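You operate a simulated robot arm through the tools that you are given. There is no shell and no other tool. Be economical: measure what you need, move in short steps, check, and stop when the job is done.

Carry out the task below with a simulated two-armed robot. There is one attempt and no reset: what you move stays moved.

TASK
Take the rag from the top of the window table and lay it out flat on the top of the ledger table.
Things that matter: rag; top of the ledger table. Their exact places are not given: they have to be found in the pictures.

The check looks at the end state, three seconds after you hand in, the way a careful person would. Anything else that was tipped, shoved, dropped, spilled or broken makes it a failure.

THE ROBOT
Two 7-joint arms with two-finger parallel grippers on one trunk, on a base that drives. Base frame: it is fixed to the floor where the robot stands at the start and does not move with it; the origin is under the middle of the robot, x ahead of it, y to its left, z up; the surface under the hand at the start is at about z = 0.74. Units: m, degrees, N and s.
The left shoulder is at the start at [0.02, 0.113, 1.022], the right one opposite. With the tool pointing down near the work surface each hand reaches from about 0.24 to 0.62 m from the robot's upright axis, wherever it stands, measured 20 degrees to its own side. Places, roughly: top of the ledger table [-1.5, 0.5, 0.7]. Payload 1.57 kg a hand.
The tool frame of a hand sits at the grasp point between the pads (the TCP): z along the fingers, y along the line on which they close. The tips reach 0.03 m beyond it. The gripper opens to 0.08 m. The fingers are 0.017 m wide and 0.012 m thick; the gripper's body (0.04 by 0.082 m) begins 0.08 m behind the TCP.
Orientation is that of the tool frame in the base frame, as a unit quaternion [x, y, z, w]. With the fingers straight down and closing along the base's y, the tool's x points along the base's -x, its y along +y and its z along -z.

THE INTERFACE
- The arms move only by the tool servo_tool. It takes "left_targets", "right_targets" or both (then of equal length, played together; a hand with none holds still); each is a list of rows, each a list of 7 numbers: the shift along the tool's x, y, z in m, then the turn, a rotation vector about the tool's x, y, z in degrees, then the finger opening in m, from 0 to 0.08. In form: [[x, y, z, ax, ay, az, jaw], ...]. A call has 1 to 10 rows; each row shifts and turns the commanded pose from where the row before left it, along the tool's axes as they then stand. A row lasts 0.2 s, in which the tool goes at most 0.05 m and 8.6 degrees; a call with a longer step from one row to the next is refused whole, and so is a gripper value outside its range. A pose out of reach is approached as far as the arm can. The call stops where the force on the tool passes 40 N (or 10 N more than at its start, if that is more) or the arm is blocked; 0.2 s more then pass. Each finger travels about 0.045 m/s and halts on what it meets, pressing with about 25 N; the grip force reading is that of the motor and also rises with nothing between the fingers. The clock runs only during rows and for 0.2 s after the last one: add rows that do not move to give the fingers time. The reply holds the time, the measured pose of the TCP, the force on the tool along the base axes, the opening and the grip force, in the units named above and with some noise, with the torque about the TCP (base axes, N m) and any sound that the robot's microphone picked up.
- Cameras (640 x 400 px; columns grow to the right, rows downward): "scene" is now at [0.1036, 0.0096, 1.1535]; the picture's right is [-0.01, -1.00, 0.00], its down [-0.56, 0.00, -0.83] and it looks along [0.83, -0.01, -0.56] (base axes); focal length 295 px, centre (320, 200). "left" rides on the left gripper at [0.072, 0.007, -0.122] in its tool frame; the picture's right is [-0.09, 1.00, 0.00], its down [-0.84, -0.08, -0.54] and it looks along [-0.54, -0.05, 0.84] (tool axes); focal length 238 px, centre (320, 200). "right" rides on the right gripper at [0.072, -0.007, -0.122] in its tool frame; the picture's right is [0.09, 1.00, 0.00], its down [-0.84, 0.08, -0.54] and it looks along [-0.54, 0.05, 0.84] (tool axes); focal length 238 px, centre (320, 200).
- grab_frame(camera): a new picture of that camera. It takes no simulated time.
- raise_lower(by): slides the trunk up (or, below 0, down) by that many m; the arms and the scene camera ride with it, the base frame stays. It gives what a move gives, with no picture.
- base_move(legs): drives the robot by 1 to 6 legs, each [ahead, left, turn to the left] in m, m and degrees, along the robot's own axes; the way and the turn of a leg run together, so that a leg with both is an arc; at most 1.5 m and 180 degrees a leg. The arms and the cameras ride along, it lands a little off, and it stops where it bumps. It gives what a move gives.
- pan_tilt(pan, tilt): turns the head with the scene camera to pan (to the left, within 80 degrees either way) and tilt (down, from -29 to 69), counted from straight ahead of the robot. It gives what a move gives.
- point_at(camera, pixels): there is no depth. For up to 12 entries [column, row, z] of the newest picture of that camera ("zoom" is the newest enlarged one), the place [x, y] in the base frame at which the ray of that pixel passes the height z, good to about 0.002 m, but the place of the scene camera against the robot may be out by one fixed shift of up to 0.018 m in any direction. It takes no simulated time.
- enlarge(camera, box): a new picture of the part [left, top, right, bottom] of that camera's present view, enlarged. It takes no simulated time.
- sign_off(): hands the job in; it is judged then, once.

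Keep the steps short. Do not move on a guess: measure, check each grasp and each placing, and mend mistakes. In all there are 80 turns and 62 pictures (those below and enlarged ones count). Leave the grippers open and the arms clear of the work at the hand-in unless told otherwise, and finish with a single line.

The tools are called after "Emit:" by a JSON object that holds its "fn" and its "kwargs". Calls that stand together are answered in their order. servo_tool: Moves the arms, as the interface text tells. Its arguments: {"type":"object","properties":{"left_targets":{"type":"array"},"right_targets":{"type":"array"}},"required":[]} The other tools are called the same way: raise_lower (by) slides the trunk up or down; base_move (legs) drives the base; pan_tilt (pan, tilt) turns the head that bears the scene camera; grab_frame (camera) takes a picture; point_at (camera, pixels) gives the place at which the rays of pixels pass given heights; enlarge (camera, box) takes an enlarged picture of a part of a camera's view; sign_off () hands the job in.

At the start:

```text
t: 0.0
left_ee_pos: [0.433, 0.234, 0.9658]
left_tcp_rot: [0.0, 1.0, 0.0, 0.0]
left_ft_force: [0.6, -0.4, 0.3]
left_moment: [0.0, 0.02, -0.01]
left_width: 0.08
left_grasp_force: 0.0
right_ee_pos: [0.4776, -0.254, 0.8935]
right_tcp_rot: [0.001, 1.0, 0.0, 0.0]
right_ft_force: [0.9, -1.2, -0.5]
right_moment: [0.03, -0.02, 0.02]
right_width: 0.0799
right_grasp_force: 0.1
trunk travel left (down, up): [-0.075, 0.495]
robot x, y, heading: [-0.0018, 0.0018, 0.2]
head pan, tilt: [-0.5, 34.1]
```

scene: 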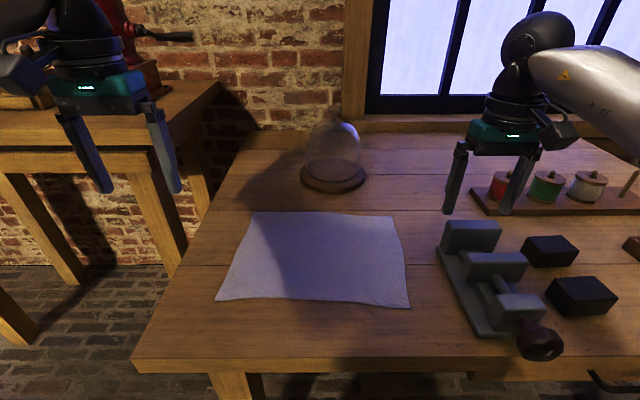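
right: 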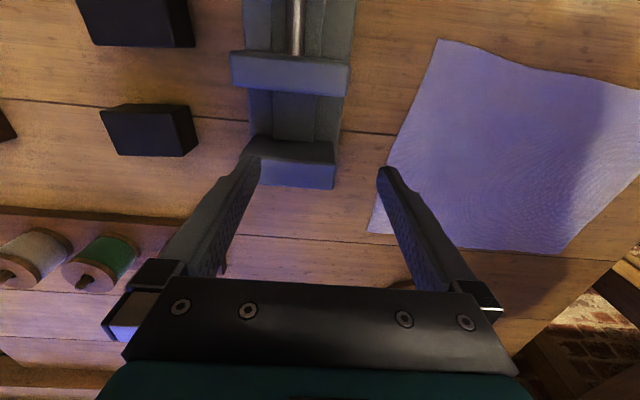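
left: 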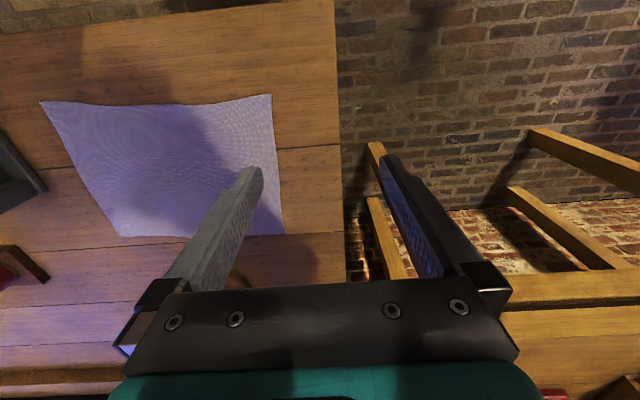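

The rag lies flat on the table ahead, with corners near (253,212), (393,216), (408,307) and (217,300) in the scene picture. I'll measure the corners and the table edges.

Emit:
{"fn": "point_at", "kwargs": {"camera": "scene", "pixels": [[253, 212, 0.74], [393, 216, 0.74], [408, 307, 0.74], [217, 300, 0.74], [135, 365, 0.74], [245, 135, 0.74], [440, 250, 0.74], [480, 335, 0.74], [333, 180, 0.74]]}}

Emit:
{"fn": "point_at", "kwargs": {"camera": "left", "pixels": [[40, 102, 0.74], [270, 94, 0.74], [284, 234, 0.74], [120, 236, 0.74], [340, 150, 0.74]]}}

Emit:
{"fn": "point_at", "kwargs": {"camera": "right", "pixels": [[438, 40, 0.74], [368, 232, 0.74], [560, 253, 0.74], [335, 188, 0.74]]}}

```text
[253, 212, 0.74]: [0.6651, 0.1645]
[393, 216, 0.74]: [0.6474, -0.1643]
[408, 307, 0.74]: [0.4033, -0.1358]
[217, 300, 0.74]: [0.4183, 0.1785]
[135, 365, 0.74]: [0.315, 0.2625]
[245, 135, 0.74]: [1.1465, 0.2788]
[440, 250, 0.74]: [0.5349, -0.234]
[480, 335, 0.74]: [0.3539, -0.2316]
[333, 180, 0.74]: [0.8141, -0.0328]
```

```text
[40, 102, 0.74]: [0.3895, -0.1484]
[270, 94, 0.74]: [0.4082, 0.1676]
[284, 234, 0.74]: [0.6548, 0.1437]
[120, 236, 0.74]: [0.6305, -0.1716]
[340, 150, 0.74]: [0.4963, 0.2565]
```

```text
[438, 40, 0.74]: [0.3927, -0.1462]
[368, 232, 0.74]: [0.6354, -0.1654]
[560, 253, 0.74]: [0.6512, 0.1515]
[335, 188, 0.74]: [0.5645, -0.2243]
```

The hand cameras agree on the near corners: right about (0.391,-0.147) and left about (0.408,0.168). I'll turn each tool 90° so the fingers close across the near edge, with both cameras inward. The right hand goes up a little to clear the vise.

Emit:
{"fn": "servo_tool", "kwargs": {"left_targets": [[0, 0, 0, 0, 0, -8.5, 0.08], [0, 0, 0, 0, 0, -8.5, 0.08], [0, 0, 0, 0, 0, -8.5, 0.08], [0, 0, 0, 0, 0, -8.5, 0.08], [0, 0, 0, 0, 0, -8.5, 0.08], [0, 0, 0, 0, 0, -8.5, 0.08], [0, 0, 0, 0, 0, -8.5, 0.08], [0, 0, 0, 0, 0, -8.5, 0.08], [0, 0, 0, 0, 0, -8.5, 0.08], [0, 0, 0, 0, 0, -8.5, 0.08]], "right_targets": [[0, 0, -0.03, 0, 0, 8.5, 0.08], [0, 0, -0.03, 0, 0, 8.5, 0.08], [0, 0, 0, 0, 0, 8.5, 0.08], [0, 0, 0, 0, 0, 8.5, 0.08], [0, 0, 0, 0, 0, 8.5, 0.08], [0, 0, 0, 0, 0, 8.5, 0.08], [0, 0, 0, 0, 0, 8.5, 0.08], [0, 0, 0, 0, 0, 8.5, 0.08], [0, 0, 0, 0, 0, 8.5, 0.08], [0, 0, 0, 0, 0, 8.5, 0.08]]}}

```text
t: 2.2
left_ee_pos: [0.4338, 0.2334, 0.9646]
left_tcp_rot: [-0.677, 0.736, 0.0, 0.0]
left_ft_force: [-0.1, 0.7, 0.8]
left_moment: [0.0, 0.04, 0.0]
left_width: 0.0802
left_grasp_force: 0.2
right_ee_pos: [0.478, -0.2531, 0.9528]
right_tcp_rot: [0.677, 0.736, 0.001, 0.001]
right_ft_force: [0.0, -0.3, 0.0]
right_moment: [0.02, 0.02, -0.01]
right_width: 0.08
right_grasp_force: 0.0
trunk travel left (down, up): [-0.075, 0.495]
robot x, y, heading: [-0.0026, 0.0021, -0.2]
head pan, tilt: [-0.5, 34.1]
```

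Both turned about 85° as wanted. Next I finish the turn, shift over the two near corners and lower to about 5 cm above contact, with the jaw at 0.05.

Emit:
{"fn": "servo_tool", "kwargs": {"left_targets": [[0, 0, 0, 0, 0, -5, 0.05], [0.021, 0.004, 0, 0, 0, 0, 0.05], [0.021, 0.004, 0, 0, 0, 0, 0.05], [0.021, 0.004, 0, 0, 0, 0, 0.05], [0.02, 0.003, 0, 0, 0, 0, 0.05], [0, 0, 0.036, 0, 0, 0, 0.05], [0, 0, 0.036, 0, 0, 0, 0.05], [0, 0, 0.036, 0, 0, 0, 0.05], [0, 0, 0.036, 0, 0, 0, 0.05], [0, 0, 0, 0, 0, 0, 0.05]], "right_targets": [[0, 0, 0, 0, 0, 5, 0.05], [0.031, -0.0185, 0, 0, 0, 0, 0.05], [0.031, -0.0185, 0, 0, 0, 0, 0.05], [0.031, -0.0185, 0, 0, 0, 0, 0.05], [0.032, -0.0185, 0, 0, 0, 0, 0.05], [0, 0, 0.033, 0, 0, 0, 0.05], [0, 0, 0.033, 0, 0, 0, 0.05], [0, 0, 0.033, 0, 0, 0, 0.05], [0, 0, 0.033, 0, 0, 0, 0.05], [0, 0, 0, 0, 0, 0, 0.05]]}}

Emit:
{"fn": "grab_frame", "kwargs": {"camera": "left"}}

Emit:
{"fn": "grab_frame", "kwargs": {"camera": "right"}}

```text
t: 4.4
left_ee_pos: [0.4205, 0.1495, 0.8199]
left_tcp_rot: [0.707, -0.707, 0.0, 0.001]
left_ft_force: [0.2, 0.0, 0.6]
left_moment: [0.02, 0.0, -0.02]
left_width: 0.0499
left_grasp_force: 0.0
right_ee_pos: [0.4033, -0.1266, 0.8211]
right_tcp_rot: [0.707, 0.707, 0.0, 0.0]
right_ft_force: [0.7, -0.1, 0.5]
right_moment: [0.01, 0.02, 0.01]
right_width: 0.05
right_grasp_force: 0.2
trunk travel left (down, up): [-0.075, 0.495]
robot x, y, heading: [-0.0005, -0.0033, 0.0]
head pan, tilt: [-0.5, 34.1]
```

```text
58 pictures are left
```

left: 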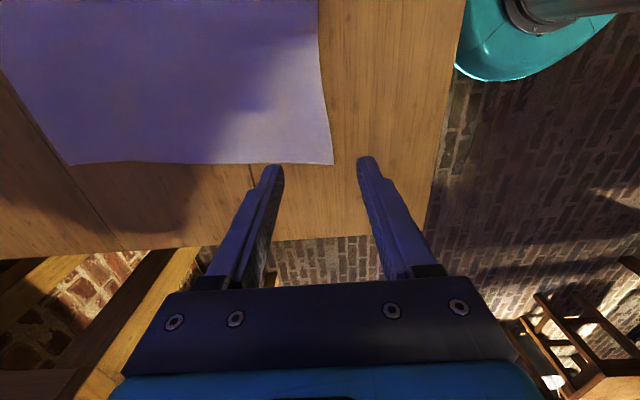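

```text
57 pictures are left
```

right: 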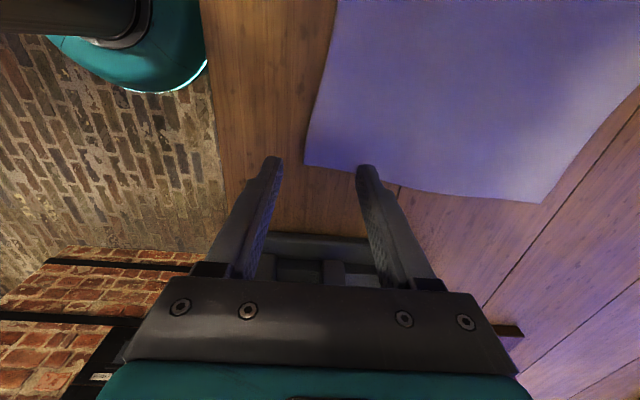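

The corners show at (332,165) in left and (305,163) in right. I'll measure them before going down.

Emit:
{"fn": "point_at", "kwargs": {"camera": "left", "pixels": [[332, 165, 0.74], [328, 120, 0.74], [200, 163, 0.74]]}}

Emit:
{"fn": "point_at", "kwargs": {"camera": "right", "pixels": [[305, 163, 0.74], [312, 120, 0.74], [400, 185, 0.74]]}}

```text
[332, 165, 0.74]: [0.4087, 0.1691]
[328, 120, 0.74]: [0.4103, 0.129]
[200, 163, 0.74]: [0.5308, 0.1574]
```

```text
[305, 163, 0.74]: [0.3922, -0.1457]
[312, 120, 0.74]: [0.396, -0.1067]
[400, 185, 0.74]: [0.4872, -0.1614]
```

The corners are where expected, and each TCP sits about 1 cm inside the edge. Next I lower in small steps to touch the table.

Emit:
{"fn": "servo_tool", "kwargs": {"left_targets": [[0, 0, 0.02, 0, 0, 0, 0.05], [0, 0, 0.02, 0, 0, 0, 0.05], [0, 0, 0.005, 0, 0, 0, 0.05], [0, 0, 0.003, 0, 0, 0, 0.05], [0, 0, 0.002, 0, 0, 0, 0.05]], "right_targets": [[0, 0, 0.02, 0, 0, 0, 0.05], [0, 0, 0.02, 0, 0, 0, 0.05], [0, 0, 0.005, 0, 0, 0, 0.05], [0, 0, 0.003, 0, 0, 0, 0.05], [0, 0, 0.002, 0, 0, 0, 0.05]]}}

```text
t: 5.6
left_ee_pos: [0.4194, 0.1508, 0.772]
left_tcp_rot: [-0.707, 0.707, 0.0, 0.0]
left_ft_force: [0.0, 0.4, 1.7]
left_moment: [-0.01, 0.0, -0.01]
left_width: 0.0499
left_grasp_force: 0.1
right_ee_pos: [0.4042, -0.1278, 0.7722]
right_tcp_rot: [0.707, 0.707, 0.0, 0.0]
right_ft_force: [0.1, -0.5, 0.4]
right_moment: [0.02, -0.03, 0.03]
right_width: 0.05
right_grasp_force: 0.1
trunk travel left (down, up): [-0.075, 0.495]
robot x, y, heading: [0.0006, -0.0006, -0.0]
head pan, tilt: [-0.5, 34.1]
```

There's no firm contact yet. I'll go down a few millimetres more.

Emit:
{"fn": "servo_tool", "kwargs": {"left_targets": [[0, 0, 0.001, 0, 0, 0, 0.05], [0, 0, 0.001, 0, 0, 0, 0.05]], "right_targets": [[0, 0, 0.0015, 0, 0, 0, 0.05], [0, 0, 0.001, 0, 0, 0, 0.05]]}}

```text
t: 6.2
left_ee_pos: [0.4189, 0.1503, 0.7723]
left_tcp_rot: [0.707, -0.707, 0.002, -0.001]
left_ft_force: [-0.1, 2.0, 11.2]
left_moment: [0.15, -0.37, 0.09]
left_width: 0.0507
left_grasp_force: 0.2
right_ee_pos: [0.4037, -0.1279, 0.7715]
right_tcp_rot: [0.708, 0.707, 0.001, 0.001]
right_ft_force: [-0.9, -1.9, 9.1]
right_moment: [-0.08, -0.29, -0.06]
right_width: 0.0504
right_grasp_force: 0.7
trunk travel left (down, up): [-0.075, 0.495]
robot x, y, heading: [0.0003, 0.0004, 0.2]
head pan, tilt: [-0.5, 34.1]
```

Both hands press at about 10 N. I'll close the fingers in place.

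Emit:
{"fn": "servo_tool", "kwargs": {"left_targets": [[0, 0, 0, 0, 0, 0, 0.02], [0, 0, 0, 0, 0, 0, 0.0], [0, 0, 0, 0, 0, 0, 0.0], [0, 0, 0, 0, 0, 0, 0], [0, 0, 0, 0, 0, 0, 0]], "right_targets": [[0, 0, 0, 0, 0, 0, 0.02], [0, 0, 0, 0, 0, 0, 0.0], [0, 0, 0, 0, 0, 0, 0.0], [0, 0, 0, 0, 0, 0, 0], [0, 0, 0, 0, 0, 0, 0]]}}

Emit:
{"fn": "grab_frame", "kwargs": {"camera": "left"}}

Emit:
{"fn": "grab_frame", "kwargs": {"camera": "right"}}

```text
t: 7.4
left_ee_pos: [0.4177, 0.1498, 0.7719]
left_tcp_rot: [-0.707, 0.707, -0.003, 0.001]
left_ft_force: [4.4, -1.6, 19.7]
left_moment: [0.06, -0.29, -0.01]
left_width: 0.0027
left_grasp_force: 24.0
right_ee_pos: [0.4033, -0.1283, 0.7709]
right_tcp_rot: [0.707, 0.707, 0.002, 0.001]
right_ft_force: [2.1, 0.9, 20.7]
right_moment: [-0.08, -0.19, 0.03]
right_width: 0.0025
right_grasp_force: 24.1
trunk travel left (down, up): [-0.075, 0.495]
robot x, y, heading: [0.003, -0.0008, 0.2]
head pan, tilt: [-0.5, 34.1]
```

```text
56 pictures are left
```

left: 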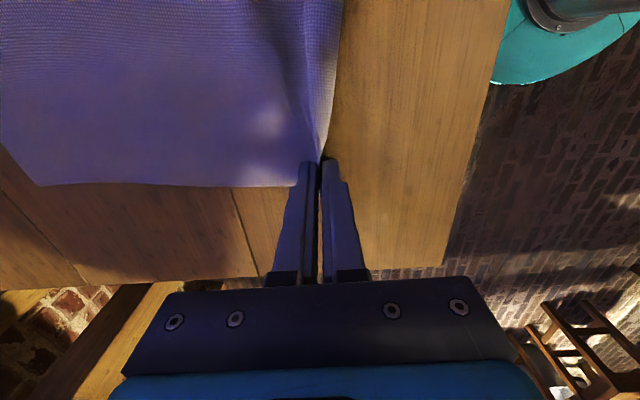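

```text
55 pictures are left
```

right: 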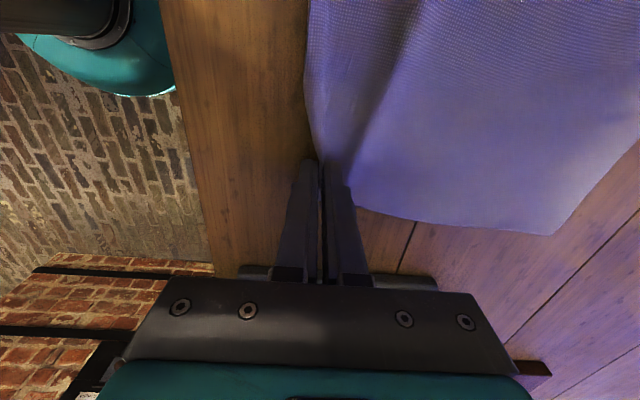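

Both grip about 2.5 mm of cloth at 24 N. I'll lift straight up slowly; any dragging moves the rag toward me, away from the dome.

Emit:
{"fn": "servo_tool", "kwargs": {"left_targets": [[0, 0, -0.005, 0, 0, 0, 0], [0, 0, -0.015, 0, 0, 0, 0], [0, 0, -0.02, 0, 0, 0, 0], [0, 0, -0.02, 0, 0, 0, 0], [0, 0, -0.02, 0, 0, 0, 0], [0, 0, -0.02, 0, 0, 0, 0]], "right_targets": [[0, 0, -0.005, 0, 0, 0, 0], [0, 0, -0.015, 0, 0, 0, 0], [0, 0, -0.02, 0, 0, 0, 0], [0, 0, -0.02, 0, 0, 0, 0], [0, 0, -0.02, 0, 0, 0, 0], [0, 0, -0.02, 0, 0, 0, 0]]}}

Emit:
{"fn": "grab_frame", "kwargs": {"camera": "scene"}}

```text
t: 8.8
left_ee_pos: [0.4173, 0.1506, 0.8693]
left_tcp_rot: [0.707, -0.707, -0.001, 0.0]
left_ft_force: [0.6, -0.3, 0.4]
left_moment: [-0.01, -0.01, 0.0]
left_width: 0.0023
left_grasp_force: 23.9
right_ee_pos: [0.402, -0.1282, 0.87]
right_tcp_rot: [0.707, 0.707, -0.001, -0.001]
right_ft_force: [0.2, 0.1, 1.0]
right_moment: [0.01, 0.0, -0.01]
right_width: 0.0026
right_grasp_force: 23.8
trunk travel left (down, up): [-0.075, 0.495]
robot x, y, heading: [-0.003, 0.0014, 0.2]
head pan, tilt: [-0.5, 34.1]
```

```text
54 pictures are left
```

scene: 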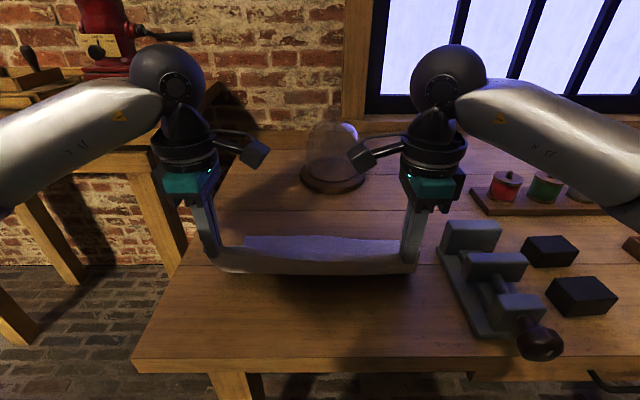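

Both corners are held and the rag hangs between the hands. I'll raise the trunk 0.22 m to lift it clear.

Emit:
{"fn": "raise_lower", "kwargs": {"by": 0.22}}

Emit:
{"fn": "grab_frame", "kwargs": {"camera": "scene"}}

```text
t: 11.1
left_ee_pos: [0.4174, 0.1499, 1.0891]
left_tcp_rot: [-0.707, 0.707, 0.0, 0.0]
left_ft_force: [-0.6, -0.2, 0.0]
left_moment: [0.03, -0.01, -0.01]
left_width: 0.0023
left_grasp_force: 24.1
right_ee_pos: [0.4037, -0.1274, 1.089]
right_tcp_rot: [0.707, 0.707, 0.0, 0.001]
right_ft_force: [-0.5, 0.5, -1.0]
right_moment: [0.03, 0.01, 0.01]
right_width: 0.0026
right_grasp_force: 23.9
trunk travel left (down, up): [-0.295, 0.275]
robot x, y, heading: [0.0011, -0.0001, 0.1]
head pan, tilt: [-0.5, 34.1]
```

```text
53 pictures are left
```

scene: 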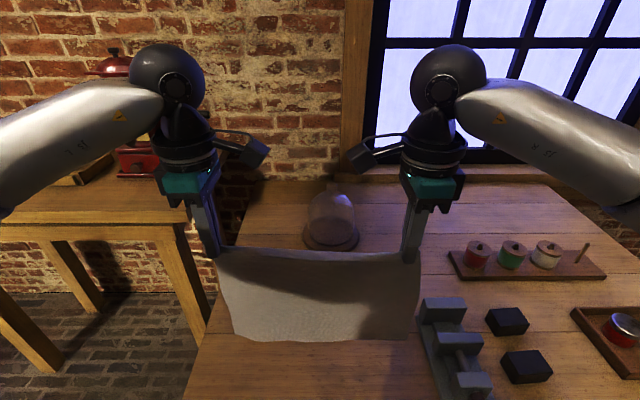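

The rag hangs freely, its bottom about 0.1 m above the tabletop. Before driving I'll look to the left and right.

Emit:
{"fn": "pan_tilt", "kwargs": {"pan": 80, "tilt": 25}}

Emit:
{"fn": "grab_frame", "kwargs": {"camera": "scene"}}

Emit:
{"fn": "pan_tilt", "kwargs": {"pan": -80, "tilt": 25}}

Emit:
{"fn": "grab_frame", "kwargs": {"camera": "scene"}}

```text
t: 12.7
left_ee_pos: [0.4179, 0.1509, 1.0892]
left_tcp_rot: [0.708, -0.707, 0.0, 0.0]
left_ft_force: [0.4, -0.8, -0.1]
left_moment: [0.03, 0.02, 0.0]
left_width: 0.0023
left_grasp_force: 24.1
right_ee_pos: [0.4028, -0.1285, 1.0896]
right_tcp_rot: [0.707, 0.707, 0.0, 0.0]
right_ft_force: [-0.4, 0.1, 0.1]
right_moment: [0.02, 0.0, 0.02]
right_width: 0.0024
right_grasp_force: 23.6
trunk travel left (down, up): [-0.295, 0.275]
robot x, y, heading: [-0.0007, -0.0007, -0.1]
head pan, tilt: [80.0, 25.0]
```

```text
52 pictures are left
```

scene: 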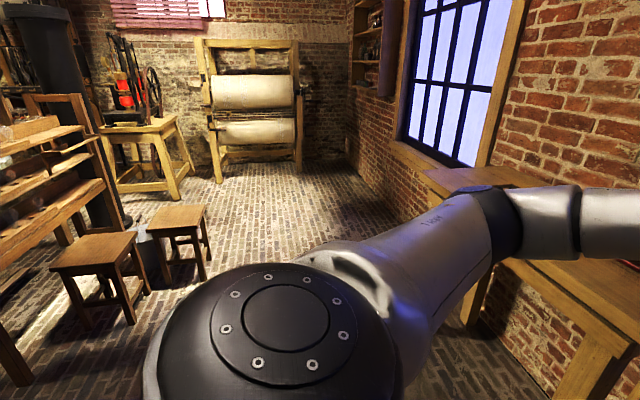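

```text
t: 15.1
left_ee_pos: [0.4177, 0.1501, 1.0889]
left_tcp_rot: [-0.707, 0.707, 0.0, 0.001]
left_ft_force: [0.2, 0.5, -0.4]
left_moment: [-0.03, -0.02, 0.01]
left_width: 0.0025
left_grasp_force: 23.5
right_ee_pos: [0.4029, -0.1286, 1.0899]
right_tcp_rot: [0.707, 0.707, 0.0, 0.001]
right_ft_force: [0.2, -0.2, -0.1]
right_moment: [0.02, 0.01, 0.01]
right_width: 0.0024
right_grasp_force: 24.0
trunk travel left (down, up): [-0.295, 0.275]
robot x, y, heading: [-0.0013, -0.0021, -0.0]
head pan, tilt: [-80.0, 25.0]
```

```text
51 pictures are left
```

scene: 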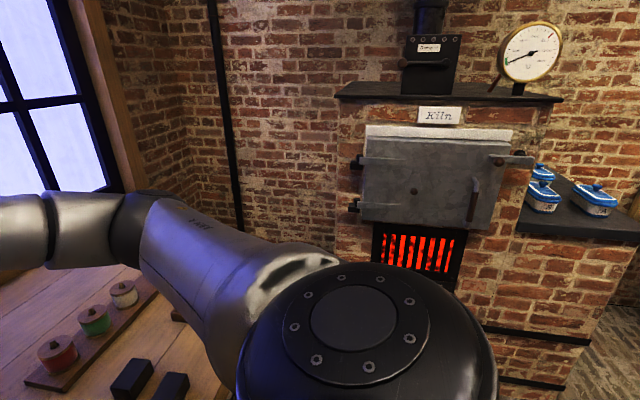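

The kiln is on the right, and the left side is open with two stools farther off. I'll back off 0.3 m straight, then look to the left again.

Emit:
{"fn": "base_move", "kwargs": {"legs": [[-0.3, 0, 0]]}}

Emit:
{"fn": "pan_tilt", "kwargs": {"pan": 80, "tilt": 30}}

Emit:
{"fn": "grab_frame", "kwargs": {"camera": "scene"}}

```text
t: 17.2
left_ee_pos: [0.1151, 0.1503, 1.0882]
left_tcp_rot: [0.708, -0.706, -0.001, 0.0]
left_ft_force: [-0.1, -1.0, 0.4]
left_moment: [-0.01, 0.03, 0.03]
left_width: 0.0024
left_grasp_force: 23.7
right_ee_pos: [0.1005, -0.1275, 1.0904]
right_tcp_rot: [0.707, 0.708, 0.0, -0.001]
right_ft_force: [-1.2, -0.1, -0.6]
right_moment: [0.03, -0.03, -0.03]
right_width: 0.0025
right_grasp_force: 24.0
trunk travel left (down, up): [-0.295, 0.275]
robot x, y, heading: [-0.3043, 0.002, -0.1]
head pan, tilt: [-80.0, 25.0]
```

```text
t: 19.6
left_ee_pos: [0.1155, 0.151, 1.0885]
left_tcp_rot: [0.708, -0.707, 0.0, 0.0]
left_ft_force: [-0.4, 0.2, 0.2]
left_moment: [-0.01, 0.05, 0.02]
left_width: 0.0023
left_grasp_force: 23.8
right_ee_pos: [0.1008, -0.1284, 1.0901]
right_tcp_rot: [0.707, 0.707, 0.0, 0.0]
right_ft_force: [-0.1, -0.6, 0.3]
right_moment: [0.02, 0.0, 0.05]
right_width: 0.0025
right_grasp_force: 23.7
trunk travel left (down, up): [-0.295, 0.275]
robot x, y, heading: [-0.3028, -0.0013, 0.0]
head pan, tilt: [80.0, 30.0]
```

```text
50 pictures are left
```

scene: 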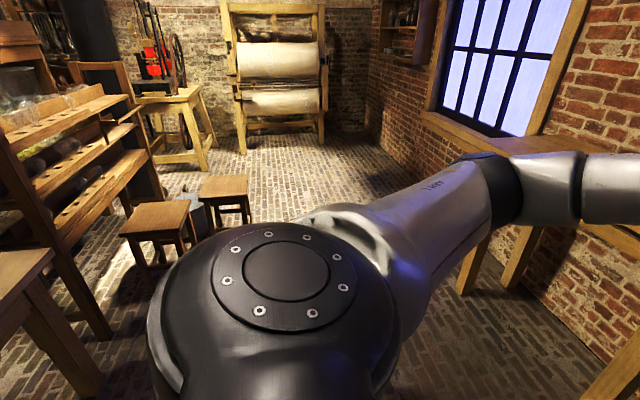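

A table corner shows at the left (52,252), probably the ledger table, with stools beyond it. I'll measure both.

Emit:
{"fn": "point_at", "kwargs": {"camera": "scene", "pixels": [[52, 252, 0.7], [10, 310, 0.7], [90, 395, 0], [105, 338, 0], [155, 285, 0], [185, 205, 0.45], [250, 222, 0], [465, 293, 0]]}}

```text
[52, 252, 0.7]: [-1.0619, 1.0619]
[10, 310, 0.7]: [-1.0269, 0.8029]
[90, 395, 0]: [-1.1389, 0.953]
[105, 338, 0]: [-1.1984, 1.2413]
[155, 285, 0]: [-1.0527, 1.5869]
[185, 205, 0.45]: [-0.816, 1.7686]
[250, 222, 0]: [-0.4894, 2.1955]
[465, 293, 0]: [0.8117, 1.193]
```

The ledger table's front edge is at about x=-1.03, reaching y≈1.06. I'll turn left in place by 90° and look at it from there.

Emit:
{"fn": "base_move", "kwargs": {"legs": [[0, 0, 90]]}}

Emit:
{"fn": "pan_tilt", "kwargs": {"pan": 75, "tilt": 30}}

Emit:
{"fn": "grab_frame", "kwargs": {"camera": "scene"}}

```text
t: 23.9
left_ee_pos: [-0.4489, 0.4185, 1.0888]
left_tcp_rot: [1.0, -0.005, 0.0, 0.0]
left_ft_force: [0.3, 0.6, 0.3]
left_moment: [0.02, -0.02, -0.01]
left_width: 0.0031
left_grasp_force: 23.8
right_ee_pos: [-0.1702, 0.4018, 1.089]
right_tcp_rot: [0.005, 1.0, -0.001, 0.0]
right_ft_force: [-0.3, -0.1, 0.2]
right_moment: [-0.02, 0.0, -0.03]
right_width: 0.0024
right_grasp_force: 24.0
trunk travel left (down, up): [-0.295, 0.275]
robot x, y, heading: [-0.3049, -0.0038, 89.6]
head pan, tilt: [80.0, 30.0]
```

```text
t: 24.5
left_ee_pos: [-0.4494, 0.4192, 1.0895]
left_tcp_rot: [1.0, -0.005, 0.0, 0.0]
left_ft_force: [-0.5, 0.1, 0.0]
left_moment: [0.0, 0.0, -0.08]
left_width: 0.0026
left_grasp_force: 23.6
right_ee_pos: [-0.1715, 0.4021, 1.0903]
right_tcp_rot: [0.004, 1.0, 0.0, 0.001]
right_ft_force: [0.6, 0.5, -0.4]
right_moment: [-0.01, 0.0, -0.06]
right_width: 0.0026
right_grasp_force: 24.1
trunk travel left (down, up): [-0.295, 0.275]
robot x, y, heading: [-0.2993, -0.004, 89.5]
head pan, tilt: [75.0, 30.0]
```

```text
49 pictures are left
```

scene: 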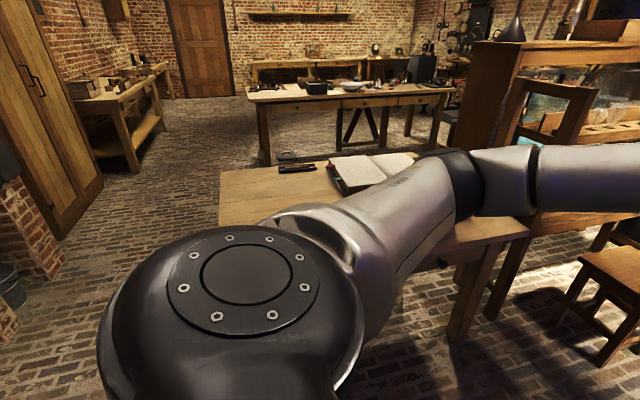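

The ledger table carries an open ledger and a pen-like item near (297,166). I'll turn 90° further to face it.

Emit:
{"fn": "base_move", "kwargs": {"legs": [[0, 0, 90]]}}

Emit:
{"fn": "pan_tilt", "kwargs": {"pan": -25, "tilt": 32}}

Emit:
{"fn": "grab_frame", "kwargs": {"camera": "scene"}}

```text
t: 28.8
left_ee_pos: [-0.7199, -0.1501, 1.0887]
left_tcp_rot: [0.708, 0.707, 0.0, 0.0]
left_ft_force: [-0.3, 0.5, -0.4]
left_moment: [0.02, -0.01, -0.05]
left_width: 0.0023
left_grasp_force: 23.8
right_ee_pos: [-0.7046, 0.1283, 1.0885]
right_tcp_rot: [0.707, -0.707, 0.0, 0.0]
right_ft_force: [0.6, -1.2, 0.1]
right_moment: [-0.03, 0.0, -0.04]
right_width: 0.0027
right_grasp_force: 23.8
trunk travel left (down, up): [-0.295, 0.275]
robot x, y, heading: [-0.3027, -0.002, 179.8]
head pan, tilt: [75.0, 30.0]
```

```text
t: 30.5
left_ee_pos: [-0.7194, -0.1497, 1.0879]
left_tcp_rot: [0.708, 0.706, 0.0, 0.001]
left_ft_force: [-0.4, 1.8, -0.9]
left_moment: [0.04, 0.02, 0.0]
left_width: 0.0026
left_grasp_force: 24.2
right_ee_pos: [-0.7053, 0.1281, 1.0907]
right_tcp_rot: [-0.707, 0.707, 0.001, 0.0]
right_ft_force: [-0.4, -0.4, -0.3]
right_moment: [-0.02, 0.01, -0.04]
right_width: 0.0025
right_grasp_force: 23.8
trunk travel left (down, up): [-0.295, 0.275]
robot x, y, heading: [-0.3012, -0.0019, 180.1]
head pan, tilt: [-25.0, 32.0]
```

```text
48 pictures are left
```

scene: 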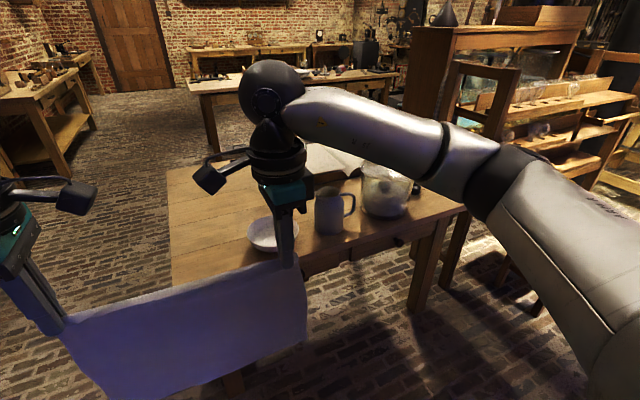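

The table holds a bowl (268,235), a mug (330,210), a jar (385,190) and the ledger. The left part looks free. I'll measure.

Emit:
{"fn": "point_at", "kwargs": {"camera": "scene", "pixels": [[166, 168, 0.7], [173, 286, 0.7], [248, 240, 0.7], [268, 252, 0.7], [320, 232, 0.7], [466, 210, 0.7], [380, 218, 0.7], [310, 185, 0.7], [235, 162, 0.7], [220, 200, 0.7], [320, 272, 0.7]]}}

Emit:
{"fn": "enlarge", "kwargs": {"camera": "scene", "box": [150, 130, 480, 310]}}

```text
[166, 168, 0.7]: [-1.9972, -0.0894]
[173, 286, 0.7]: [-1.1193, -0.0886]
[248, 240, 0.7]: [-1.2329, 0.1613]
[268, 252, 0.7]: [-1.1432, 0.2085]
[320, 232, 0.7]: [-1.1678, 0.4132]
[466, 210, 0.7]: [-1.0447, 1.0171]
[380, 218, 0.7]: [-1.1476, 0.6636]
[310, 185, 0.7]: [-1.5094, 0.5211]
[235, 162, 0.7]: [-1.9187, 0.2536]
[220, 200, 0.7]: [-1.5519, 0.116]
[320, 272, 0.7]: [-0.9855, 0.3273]
```

```text
1.94 times, centred on (315, 220) of scene
```

zoom: 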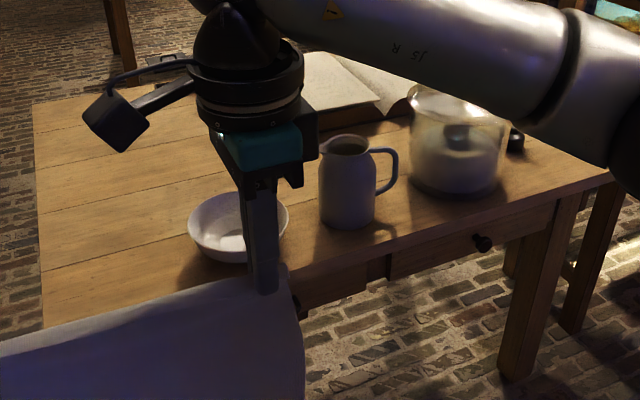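

The table spans about x -1.03..-2.0 and y -0.08..1.06. The clear area is its left end, x≈-1.4..-1.9 and y -0.08..0.3, so I should stand at its -y end facing +y. I'll look left to check the floor there.

Emit:
{"fn": "pan_tilt", "kwargs": {"pan": 45, "tilt": 40}}

Emit:
{"fn": "grab_frame", "kwargs": {"camera": "scene"}}

```text
t: 31.9
left_ee_pos: [-0.7204, -0.1496, 1.0894]
left_tcp_rot: [0.708, 0.707, 0.0, -0.001]
left_ft_force: [0.5, 1.7, -0.4]
left_moment: [0.0, 0.01, -0.04]
left_width: 0.0025
left_grasp_force: 24.1
right_ee_pos: [-0.7052, 0.1285, 1.0895]
right_tcp_rot: [-0.707, 0.708, 0.0, 0.0]
right_ft_force: [-0.9, -0.5, -0.8]
right_moment: [0.01, -0.01, -0.04]
right_width: 0.0029
right_grasp_force: 23.5
trunk travel left (down, up): [-0.295, 0.275]
robot x, y, heading: [-0.2987, -0.0009, 180.1]
head pan, tilt: [45.0, 40.0]
```

```text
46 pictures are left
```

scene: 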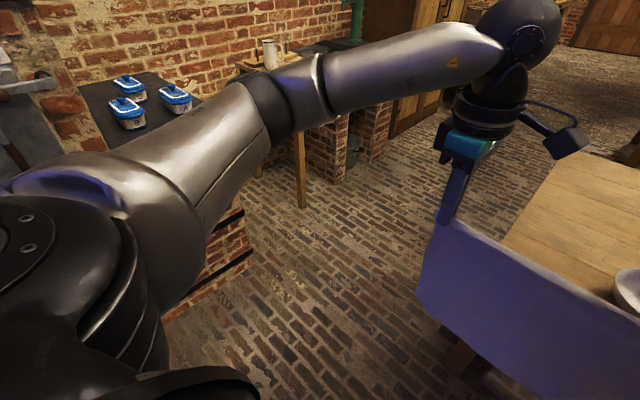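

Emit:
{"fn": "point_at", "kwargs": {"camera": "scene", "pixels": [[165, 318, 0], [252, 262, 0], [303, 205, 0], [340, 180, 0], [390, 140, 0], [455, 370, 0], [555, 152, 0.7], [505, 240, 0.7], [470, 100, 0]]}}

```text
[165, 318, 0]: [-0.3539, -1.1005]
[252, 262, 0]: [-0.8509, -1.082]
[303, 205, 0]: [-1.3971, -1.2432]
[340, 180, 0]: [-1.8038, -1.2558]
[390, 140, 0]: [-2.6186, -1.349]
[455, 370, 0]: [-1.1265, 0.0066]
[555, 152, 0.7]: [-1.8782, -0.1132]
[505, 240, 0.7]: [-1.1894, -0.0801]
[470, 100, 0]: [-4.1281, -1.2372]
```

The corridor is clear: the table end is at y≈-0.1, and the kiln and bench fronts are at y≈-1.08 and below. I'll strafe left 0.55, then drive ahead 1.3.

Emit:
{"fn": "base_move", "kwargs": {"legs": [[0, 0.55, 0], [1.3, 0, 0]]}}

Emit:
{"fn": "pan_tilt", "kwargs": {"pan": -75, "tilt": 35}}

Emit:
{"fn": "grab_frame", "kwargs": {"camera": "scene"}}

```text
t: 41.3
left_ee_pos: [-2.0481, -0.6927, 1.0899]
left_tcp_rot: [0.71, 0.704, 0.0, 0.0]
left_ft_force: [-0.6, 0.9, 0.2]
left_moment: [0.02, 0.02, -0.02]
left_width: 0.0023
left_grasp_force: 24.0
right_ee_pos: [-2.031, -0.4131, 1.0894]
right_tcp_rot: [-0.704, 0.71, 0.0, 0.0]
right_ft_force: [-0.6, -0.6, 0.5]
right_moment: [-0.04, -0.03, -0.03]
right_width: 0.0026
right_grasp_force: 23.3
trunk travel left (down, up): [-0.295, 0.275]
robot x, y, heading: [-1.6288, -0.5463, 179.4]
head pan, tilt: [45.0, 40.0]
```

```text
t: 43.3
left_ee_pos: [-2.0461, -0.693, 1.0894]
left_tcp_rot: [0.71, 0.704, 0.0, 0.001]
left_ft_force: [-0.5, 0.4, -0.5]
left_moment: [0.03, 0.01, -0.02]
left_width: 0.0026
left_grasp_force: 23.7
right_ee_pos: [-2.0299, -0.4143, 1.0901]
right_tcp_rot: [-0.704, 0.71, -0.001, 0.0]
right_ft_force: [-0.3, -0.8, -0.3]
right_moment: [0.0, 0.01, -0.02]
right_width: 0.0026
right_grasp_force: 23.8
trunk travel left (down, up): [-0.295, 0.275]
robot x, y, heading: [-1.6292, -0.5456, 179.5]
head pan, tilt: [-75.0, 35.0]
```

```text
45 pictures are left
```

scene: 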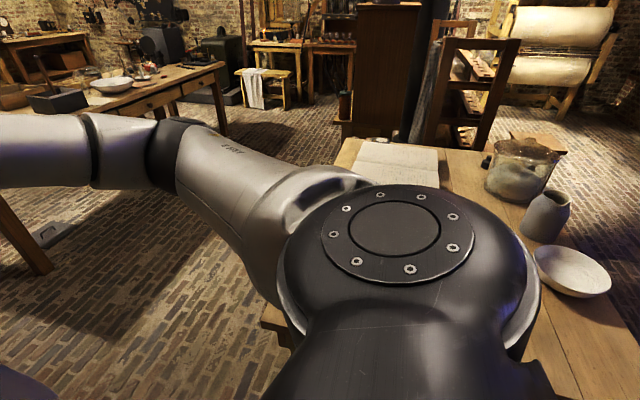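

The corridor drive was fine and nothing is in the way. I'll turn right 90° to face the table end.

Emit:
{"fn": "base_move", "kwargs": {"legs": [[0, 0, -89.5]]}}

Emit:
{"fn": "pan_tilt", "kwargs": {"pan": 0, "tilt": 38}}

Emit:
{"fn": "grab_frame", "kwargs": {"camera": "scene"}}

```text
t: 47.5
left_ee_pos: [-1.7788, -0.1268, 1.0891]
left_tcp_rot: [1.0, -0.002, 0.001, 0.0]
left_ft_force: [0.9, 0.4, -0.4]
left_moment: [-0.01, 0.0, 0.03]
left_width: 0.0025
left_grasp_force: 24.1
right_ee_pos: [-1.4984, -0.1421, 1.0897]
right_tcp_rot: [0.002, 1.0, 0.0, 0.0]
right_ft_force: [-0.2, -0.1, 0.4]
right_moment: [-0.01, 0.01, 0.05]
right_width: 0.0023
right_grasp_force: 23.9
trunk travel left (down, up): [-0.295, 0.275]
robot x, y, heading: [-1.6283, -0.5456, 89.9]
head pan, tilt: [-75.0, 35.0]
```

```text
t: 49.0
left_ee_pos: [-1.7787, -0.1279, 1.0886]
left_tcp_rot: [1.0, -0.001, 0.0, 0.0]
left_ft_force: [-0.2, 0.1, -0.4]
left_moment: [0.0, 0.0, -0.01]
left_width: 0.0025
left_grasp_force: 24.4
right_ee_pos: [-1.5, -0.1427, 1.0886]
right_tcp_rot: [0.0, 1.0, 0.0, 0.0]
right_ft_force: [0.2, -0.2, 0.7]
right_moment: [-0.01, 0.0, 0.03]
right_width: 0.0026
right_grasp_force: 23.9
trunk travel left (down, up): [-0.295, 0.275]
robot x, y, heading: [-1.6255, -0.5436, 89.9]
head pan, tilt: [0.0, 38.0]
```

```text
44 pictures are left
```

scene: 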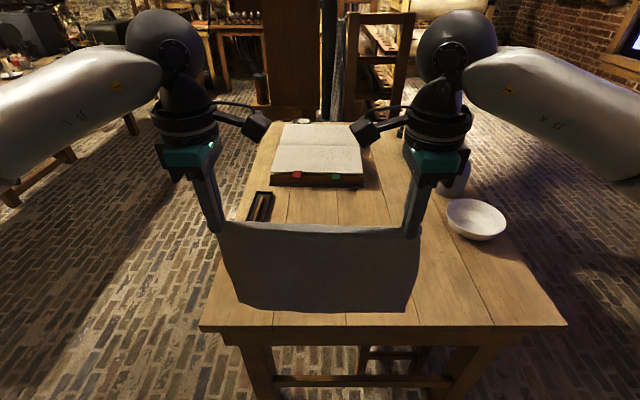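

Now I can see the free area. I'll measure the table corners (200,326) and (566,326), the pen tray, the ledger's near edge and the bowl.

Emit:
{"fn": "point_at", "kwargs": {"camera": "scene", "pixels": [[200, 326, 0.7], [566, 326, 0.7], [249, 222, 0.7], [270, 222, 0.7], [272, 186, 0.7], [362, 189, 0.7], [448, 228, 0.7], [480, 241, 0.7], [235, 225, 0.7], [255, 165, 0.7]]}}

Emit:
{"fn": "grab_frame", "kwargs": {"camera": "right"}}

```text
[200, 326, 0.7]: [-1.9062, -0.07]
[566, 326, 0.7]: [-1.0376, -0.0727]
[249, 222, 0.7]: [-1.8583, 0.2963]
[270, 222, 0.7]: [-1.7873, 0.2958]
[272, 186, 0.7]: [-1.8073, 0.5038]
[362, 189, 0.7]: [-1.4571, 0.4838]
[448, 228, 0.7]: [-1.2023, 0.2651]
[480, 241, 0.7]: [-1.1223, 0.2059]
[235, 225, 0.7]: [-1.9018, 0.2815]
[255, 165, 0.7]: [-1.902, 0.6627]
```

```text
43 pictures are left
```

right: 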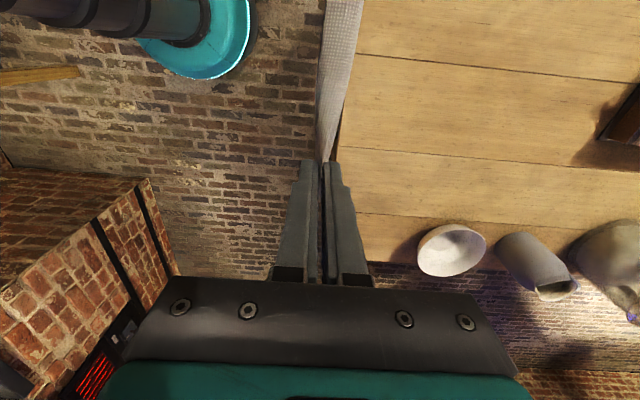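

The free space is x -1.78..-1.25 and y -0.07..0.29, so the target rag centre is about (-1.54, 0.11). I'll drive 0.10 right and 0.15 ahead, which leaves me about the same gap to the table as at the start.

Emit:
{"fn": "base_move", "kwargs": {"legs": [[0, -0.1, 0], [0.15, 0, 0]]}}

Emit:
{"fn": "grab_frame", "kwargs": {"camera": "scene"}}

```text
t: 51.1
left_ee_pos: [-1.6811, 0.0227, 1.0883]
left_tcp_rot: [1.0, 0.0, 0.0, 0.001]
left_ft_force: [0.2, -0.3, -0.7]
left_moment: [-0.04, 0.0, 0.02]
left_width: 0.0025
left_grasp_force: 24.4
right_ee_pos: [-1.4015, 0.0077, 1.09]
right_tcp_rot: [-0.001, 1.0, -0.001, 0.0]
right_ft_force: [-0.5, 0.6, -0.5]
right_moment: [-0.03, 0.0, 0.0]
right_width: 0.0025
right_grasp_force: 24.1
trunk travel left (down, up): [-0.295, 0.275]
robot x, y, heading: [-1.5302, -0.3947, 89.7]
head pan, tilt: [0.0, 38.0]
```

```text
42 pictures are left
```

scene: 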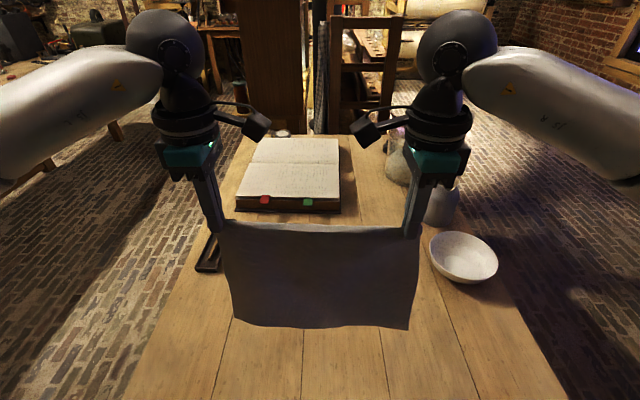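

The rag hangs clear above the free area. I'll extend both hands forward by about 0.19, and the left a bit less so the edge is square.

Emit:
{"fn": "servo_tool", "kwargs": {"left_targets": [[0, -0.018, 0, 0, 0, 0, 0], [0, -0.018, 0, 0, 0, 0, 0], [0, -0.018, 0, 0, 0, 0, 0], [0, -0.018, 0, 0, 0, 0, 0], [0, -0.018, 0, 0, 0, 0, 0], [0, -0.018, 0, 0, 0, 0, 0], [0, -0.018, 0, 0, 0, 0, 0], [0, -0.018, 0, 0, 0, 0, 0], [0, -0.018, 0, 0, 0, 0, 0], [0, -0.018, 0, 0, 0, 0, 0]], "right_targets": [[0, 0.0195, 0, 0, 0, 0, 0], [0, 0.0195, 0, 0, 0, 0, 0], [0, 0.0195, 0, 0, 0, 0, 0], [0, 0.0195, 0, 0, 0, 0, 0], [0, 0.0195, 0, 0, 0, 0, 0], [0, 0.0195, 0, 0, 0, 0, 0], [0, 0.0195, 0, 0, 0, 0, 0], [0, 0.0195, 0, 0, 0, 0, 0], [0, 0.0195, 0, 0, 0, 0, 0], [0, 0.0195, 0, 0, 0, 0, 0]]}}

Emit:
{"fn": "grab_frame", "kwargs": {"camera": "left"}}

Emit:
{"fn": "grab_frame", "kwargs": {"camera": "right"}}

```text
t: 53.3
left_ee_pos: [-1.6813, 0.1827, 1.0892]
left_tcp_rot: [1.0, -0.001, 0.0, 0.0]
left_ft_force: [0.7, 0.7, 0.6]
left_moment: [-0.01, 0.0, 0.01]
left_width: 0.0026
left_grasp_force: 23.9
left hand out of reach, approached as far as the arm can: row 10
right_ee_pos: [-1.4009, 0.1823, 1.0904]
right_tcp_rot: [-0.001, 1.0, 0.001, 0.001]
right_ft_force: [-1.3, -0.7, 0.4]
right_moment: [0.01, 0.02, 0.03]
right_width: 0.0027
right_grasp_force: 24.1
right hand out of reach, approached as far as the arm can: row 10
trunk travel left (down, up): [-0.295, 0.275]
robot x, y, heading: [-1.528, -0.3929, 90.0]
head pan, tilt: [0.0, 38.0]
```

```text
41 pictures are left
```

left: 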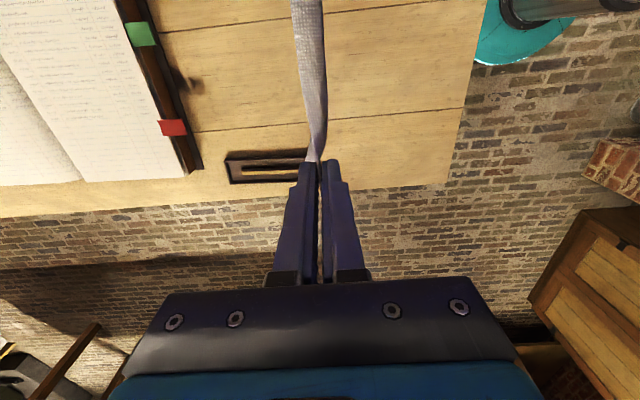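

```text
40 pictures are left
```

right: 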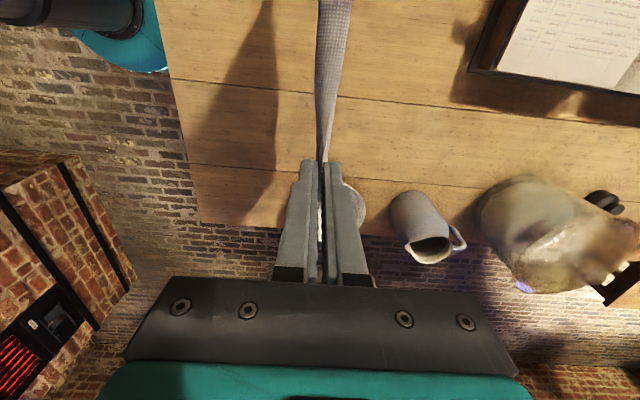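

Reach ends at y≈0.18 at this height; it should grow as the hands come lower against the shoulders. From the hand pictures I'll check the obstacles: tray (228,155)-(235,183), table corner (445,183), bowl, and right corner (200,222).

Emit:
{"fn": "point_at", "kwargs": {"camera": "left", "pixels": [[308, 150, 0.7], [226, 160, 0.7], [232, 184, 0.7], [445, 183, 0.7], [468, 100, 0.7], [202, 168, 0.7]]}}

Emit:
{"fn": "point_at", "kwargs": {"camera": "right", "pixels": [[200, 222, 0.7], [182, 120, 0.7], [345, 185, 0.7], [367, 210, 0.7], [395, 200, 0.7], [470, 70, 0.7]]}}

```text
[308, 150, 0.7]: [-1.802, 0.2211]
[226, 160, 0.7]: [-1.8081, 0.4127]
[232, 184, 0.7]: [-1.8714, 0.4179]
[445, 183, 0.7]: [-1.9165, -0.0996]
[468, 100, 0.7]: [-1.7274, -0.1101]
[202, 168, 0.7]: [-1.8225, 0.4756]
```

```text
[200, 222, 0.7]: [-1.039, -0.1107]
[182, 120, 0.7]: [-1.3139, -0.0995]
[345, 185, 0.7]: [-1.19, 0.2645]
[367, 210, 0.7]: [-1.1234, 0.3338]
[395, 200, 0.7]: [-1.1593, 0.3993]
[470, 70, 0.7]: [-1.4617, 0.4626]
```

The table top works out at about z 0.72, with its near edge at y≈-0.095. I'll lower the hands by 0.09, leaving the rag's bottom about 2 cm above the top, and push forward another 0.02.

Emit:
{"fn": "servo_tool", "kwargs": {"left_targets": [[0, 0, 0.015, 0, 0, 0, 0], [0, 0, 0.015, 0, 0, 0, 0], [0, 0, 0.015, 0, 0, 0, 0], [0, 0, 0.015, 0, 0, 0, 0], [0, 0, 0.015, 0, 0, 0, 0], [0, 0, 0.015, 0, 0, 0, 0], [0, -0.005, 0, 0, 0, 0, 0], [0, -0.005, 0, 0, 0, 0, 0], [0, -0.005, 0, 0, 0, 0, 0]], "right_targets": [[0, 0, 0.015, 0, 0, 0, 0], [0, 0, 0.015, 0, 0, 0, 0], [0, 0, 0.015, 0, 0, 0, 0], [0, 0, 0.015, 0, 0, 0, 0], [0, 0, 0.015, 0, 0, 0, 0], [0, 0, 0.015, 0, 0, 0, 0], [0, 0.005, 0, 0, 0, 0, 0], [0, 0.005, 0, 0, 0, 0, 0], [0, 0.005, 0, 0, 0, 0, 0]]}}

Emit:
{"fn": "grab_frame", "kwargs": {"camera": "scene"}}

Emit:
{"fn": "grab_frame", "kwargs": {"camera": "right"}}

```text
t: 55.3
left_ee_pos: [-1.6807, 0.1846, 0.9988]
left_tcp_rot: [1.0, 0.0, 0.0, 0.0]
left_ft_force: [0.7, -0.1, 0.0]
left_moment: [0.01, -0.02, 0.01]
left_width: 0.0027
left_grasp_force: 24.2
left hand out of reach, approached as far as the arm can: row 7, 8, 9
right_ee_pos: [-1.4015, 0.1829, 0.9996]
right_tcp_rot: [0.0, 1.0, 0.0, 0.001]
right_ft_force: [-0.4, -0.6, -0.7]
right_moment: [-0.02, 0.03, 0.0]
right_width: 0.0025
right_grasp_force: 23.6
right hand out of reach, approached as far as the arm can: row 7, 8, 9
trunk travel left (down, up): [-0.295, 0.275]
robot x, y, heading: [-1.5286, -0.3946, 90.1]
head pan, tilt: [0.0, 38.0]
```

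```text
39 pictures are left
```

scene: 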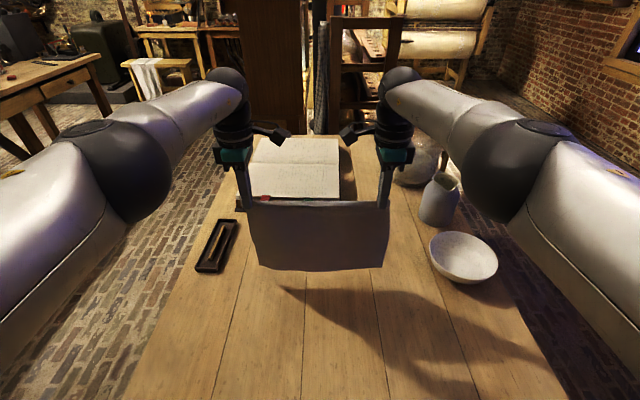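

```text
38 pictures are left
```

right: 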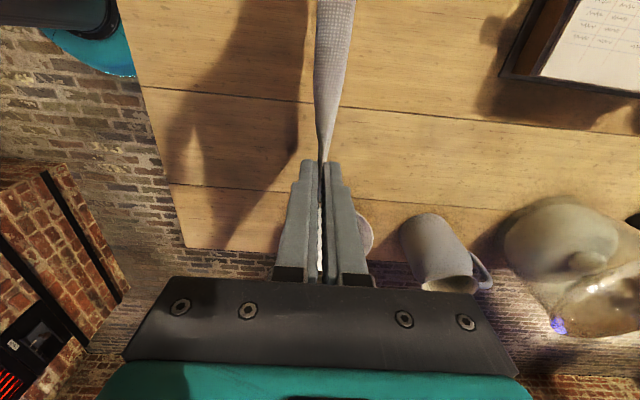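

Reach stays at y≈0.183. That's enough: the rag will span y≈-0.05..0.18, on the table with about 4 cm to spare. I'll lower until the bottom edge nearly touches, then begin laying by moving back and down.

Emit:
{"fn": "servo_tool", "kwargs": {"left_targets": [[0, 0, 0.012, 0, 0, 0, 0], [0, 0, 0.012, 0, 0, 0, 0], [0, 0, 0, 0, 0, 0, 0], [0, 0, 0, 0, 0, 0, 0]], "right_targets": [[0, 0, 0.012, 0, 0, 0, 0], [0, 0, 0.012, 0, 0, 0, 0], [0, 0, 0, 0, 0, 0, 0], [0, 0, 0, 0, 0, 0, 0]]}}

Emit:
{"fn": "grab_frame", "kwargs": {"camera": "scene"}}

```text
t: 56.3
left_ee_pos: [-1.6805, 0.1837, 0.9752]
left_tcp_rot: [1.0, 0.0, -0.001, 0.0]
left_ft_force: [1.0, 0.3, 0.0]
left_moment: [0.06, 0.0, 0.01]
left_width: 0.0026
left_grasp_force: 23.9
right_ee_pos: [-1.4014, 0.1823, 0.9764]
right_tcp_rot: [-0.001, 1.0, 0.0, 0.0]
right_ft_force: [-0.9, 0.3, -0.5]
right_moment: [0.03, 0.03, 0.05]
right_width: 0.0027
right_grasp_force: 23.6
trunk travel left (down, up): [-0.295, 0.275]
robot x, y, heading: [-1.529, -0.3944, 89.7]
head pan, tilt: [0.0, 38.0]
```

```text
37 pictures are left
```

scene: 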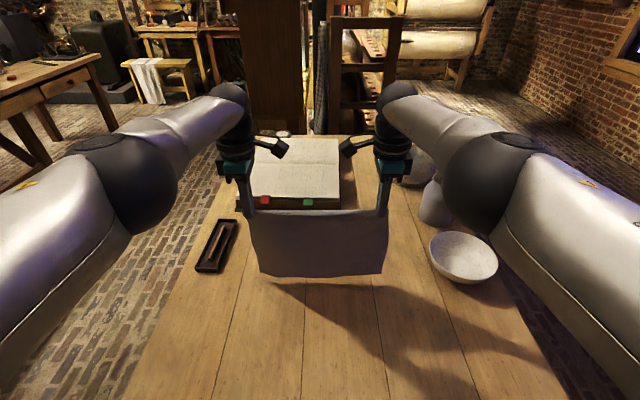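

Emit:
{"fn": "point_at", "kwargs": {"camera": "scene", "pixels": [[262, 274, 0.72], [325, 278, 0.72], [384, 272, 0.72], [325, 278, 0.76], [325, 278, 0.8], [285, 287, 0.72]]}}

Emit:
{"fn": "enlarge", "kwargs": {"camera": "scene", "box": [220, 180, 430, 320]}}

```text
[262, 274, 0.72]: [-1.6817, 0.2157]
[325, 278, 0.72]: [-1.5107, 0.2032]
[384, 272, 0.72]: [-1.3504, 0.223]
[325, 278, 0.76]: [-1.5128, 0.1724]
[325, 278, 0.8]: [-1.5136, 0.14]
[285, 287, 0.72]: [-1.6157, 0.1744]
```

```text
2.86 times, centred on (325, 250) of scene
```

zoom: 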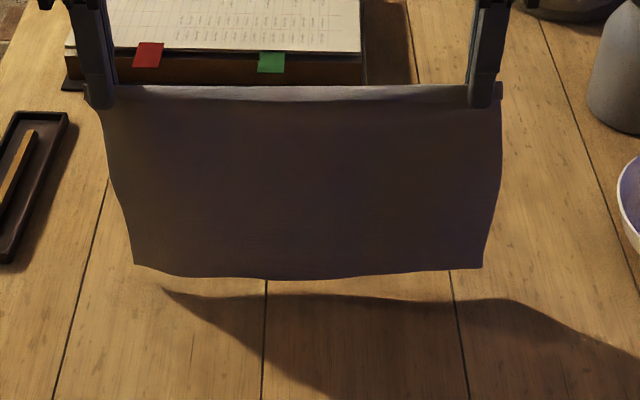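

The bottom edge is at y≈0.19, about 1–2 cm above the top. I'll lay the first part, going back and down together.

Emit:
{"fn": "servo_tool", "kwargs": {"left_targets": [[0, 0.004, 0.01, 0, 0, 0, 0], [0, 0.016, 0.011, 0, 0, 0, 0], [0, 0.018, 0.011, 0, 0, 0, 0], [0, 0.018, 0.011, 0, 0, 0, 0], [0, 0.016, 0.011, 0, 0, 0, 0], [0, 0, 0, 0, 0, 0, 0]], "right_targets": [[0, -0.004, 0.01, 0, 0, 0, 0], [0, -0.016, 0.011, 0, 0, 0, 0], [0, -0.018, 0.011, 0, 0, 0, 0], [0, -0.018, 0.011, 0, 0, 0, 0], [0, -0.016, 0.011, 0, 0, 0, 0], [0, 0, 0, 0, 0, 0, 0]]}}

Emit:
{"fn": "grab_frame", "kwargs": {"camera": "scene"}}

```text
t: 57.7
left_ee_pos: [-1.6797, 0.1111, 0.921]
left_tcp_rot: [1.0, 0.0, 0.0, 0.0]
left_ft_force: [1.5, -0.2, -1.0]
left_moment: [-0.05, -0.06, 0.02]
left_width: 0.0026
left_grasp_force: 24.5
right_ee_pos: [-1.4001, 0.1091, 0.9195]
right_tcp_rot: [0.0, 1.0, -0.001, 0.0]
right_ft_force: [-0.3, 0.6, 0.2]
right_moment: [-0.01, 0.02, 0.01]
right_width: 0.0025
right_grasp_force: 24.0
trunk travel left (down, up): [-0.295, 0.275]
robot x, y, heading: [-1.5296, -0.3955, 89.9]
head pan, tilt: [0.0, 38.0]
```

```text
35 pictures are left
```

scene: 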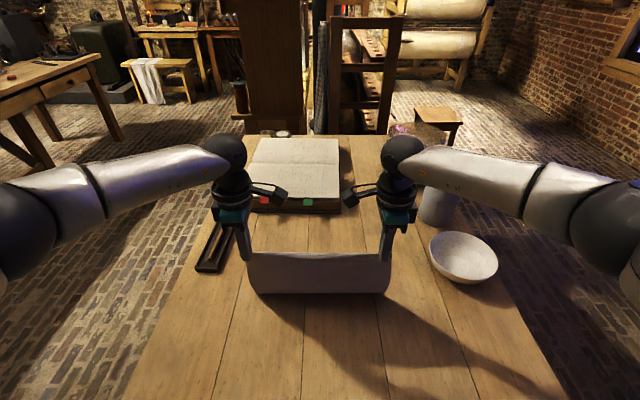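

Only a curved front shows now. I'll check from the side with the right hand camera that the free end lies forward.

Emit:
{"fn": "grab_frame", "kwargs": {"camera": "right"}}

Emit:
{"fn": "enlarge", "kwargs": {"camera": "scene", "box": [220, 200, 430, 320]}}

```text
34 pictures are left
```

right: 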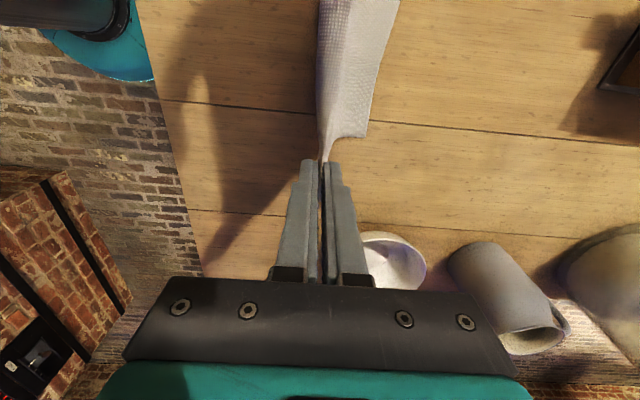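

```text
3.05 times, centred on (325, 260) of scene
```

zoom: 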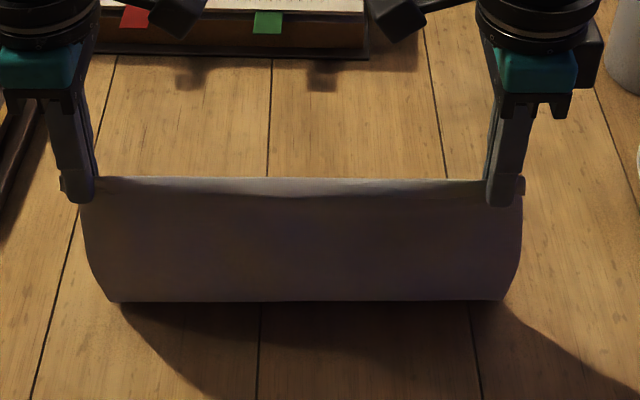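

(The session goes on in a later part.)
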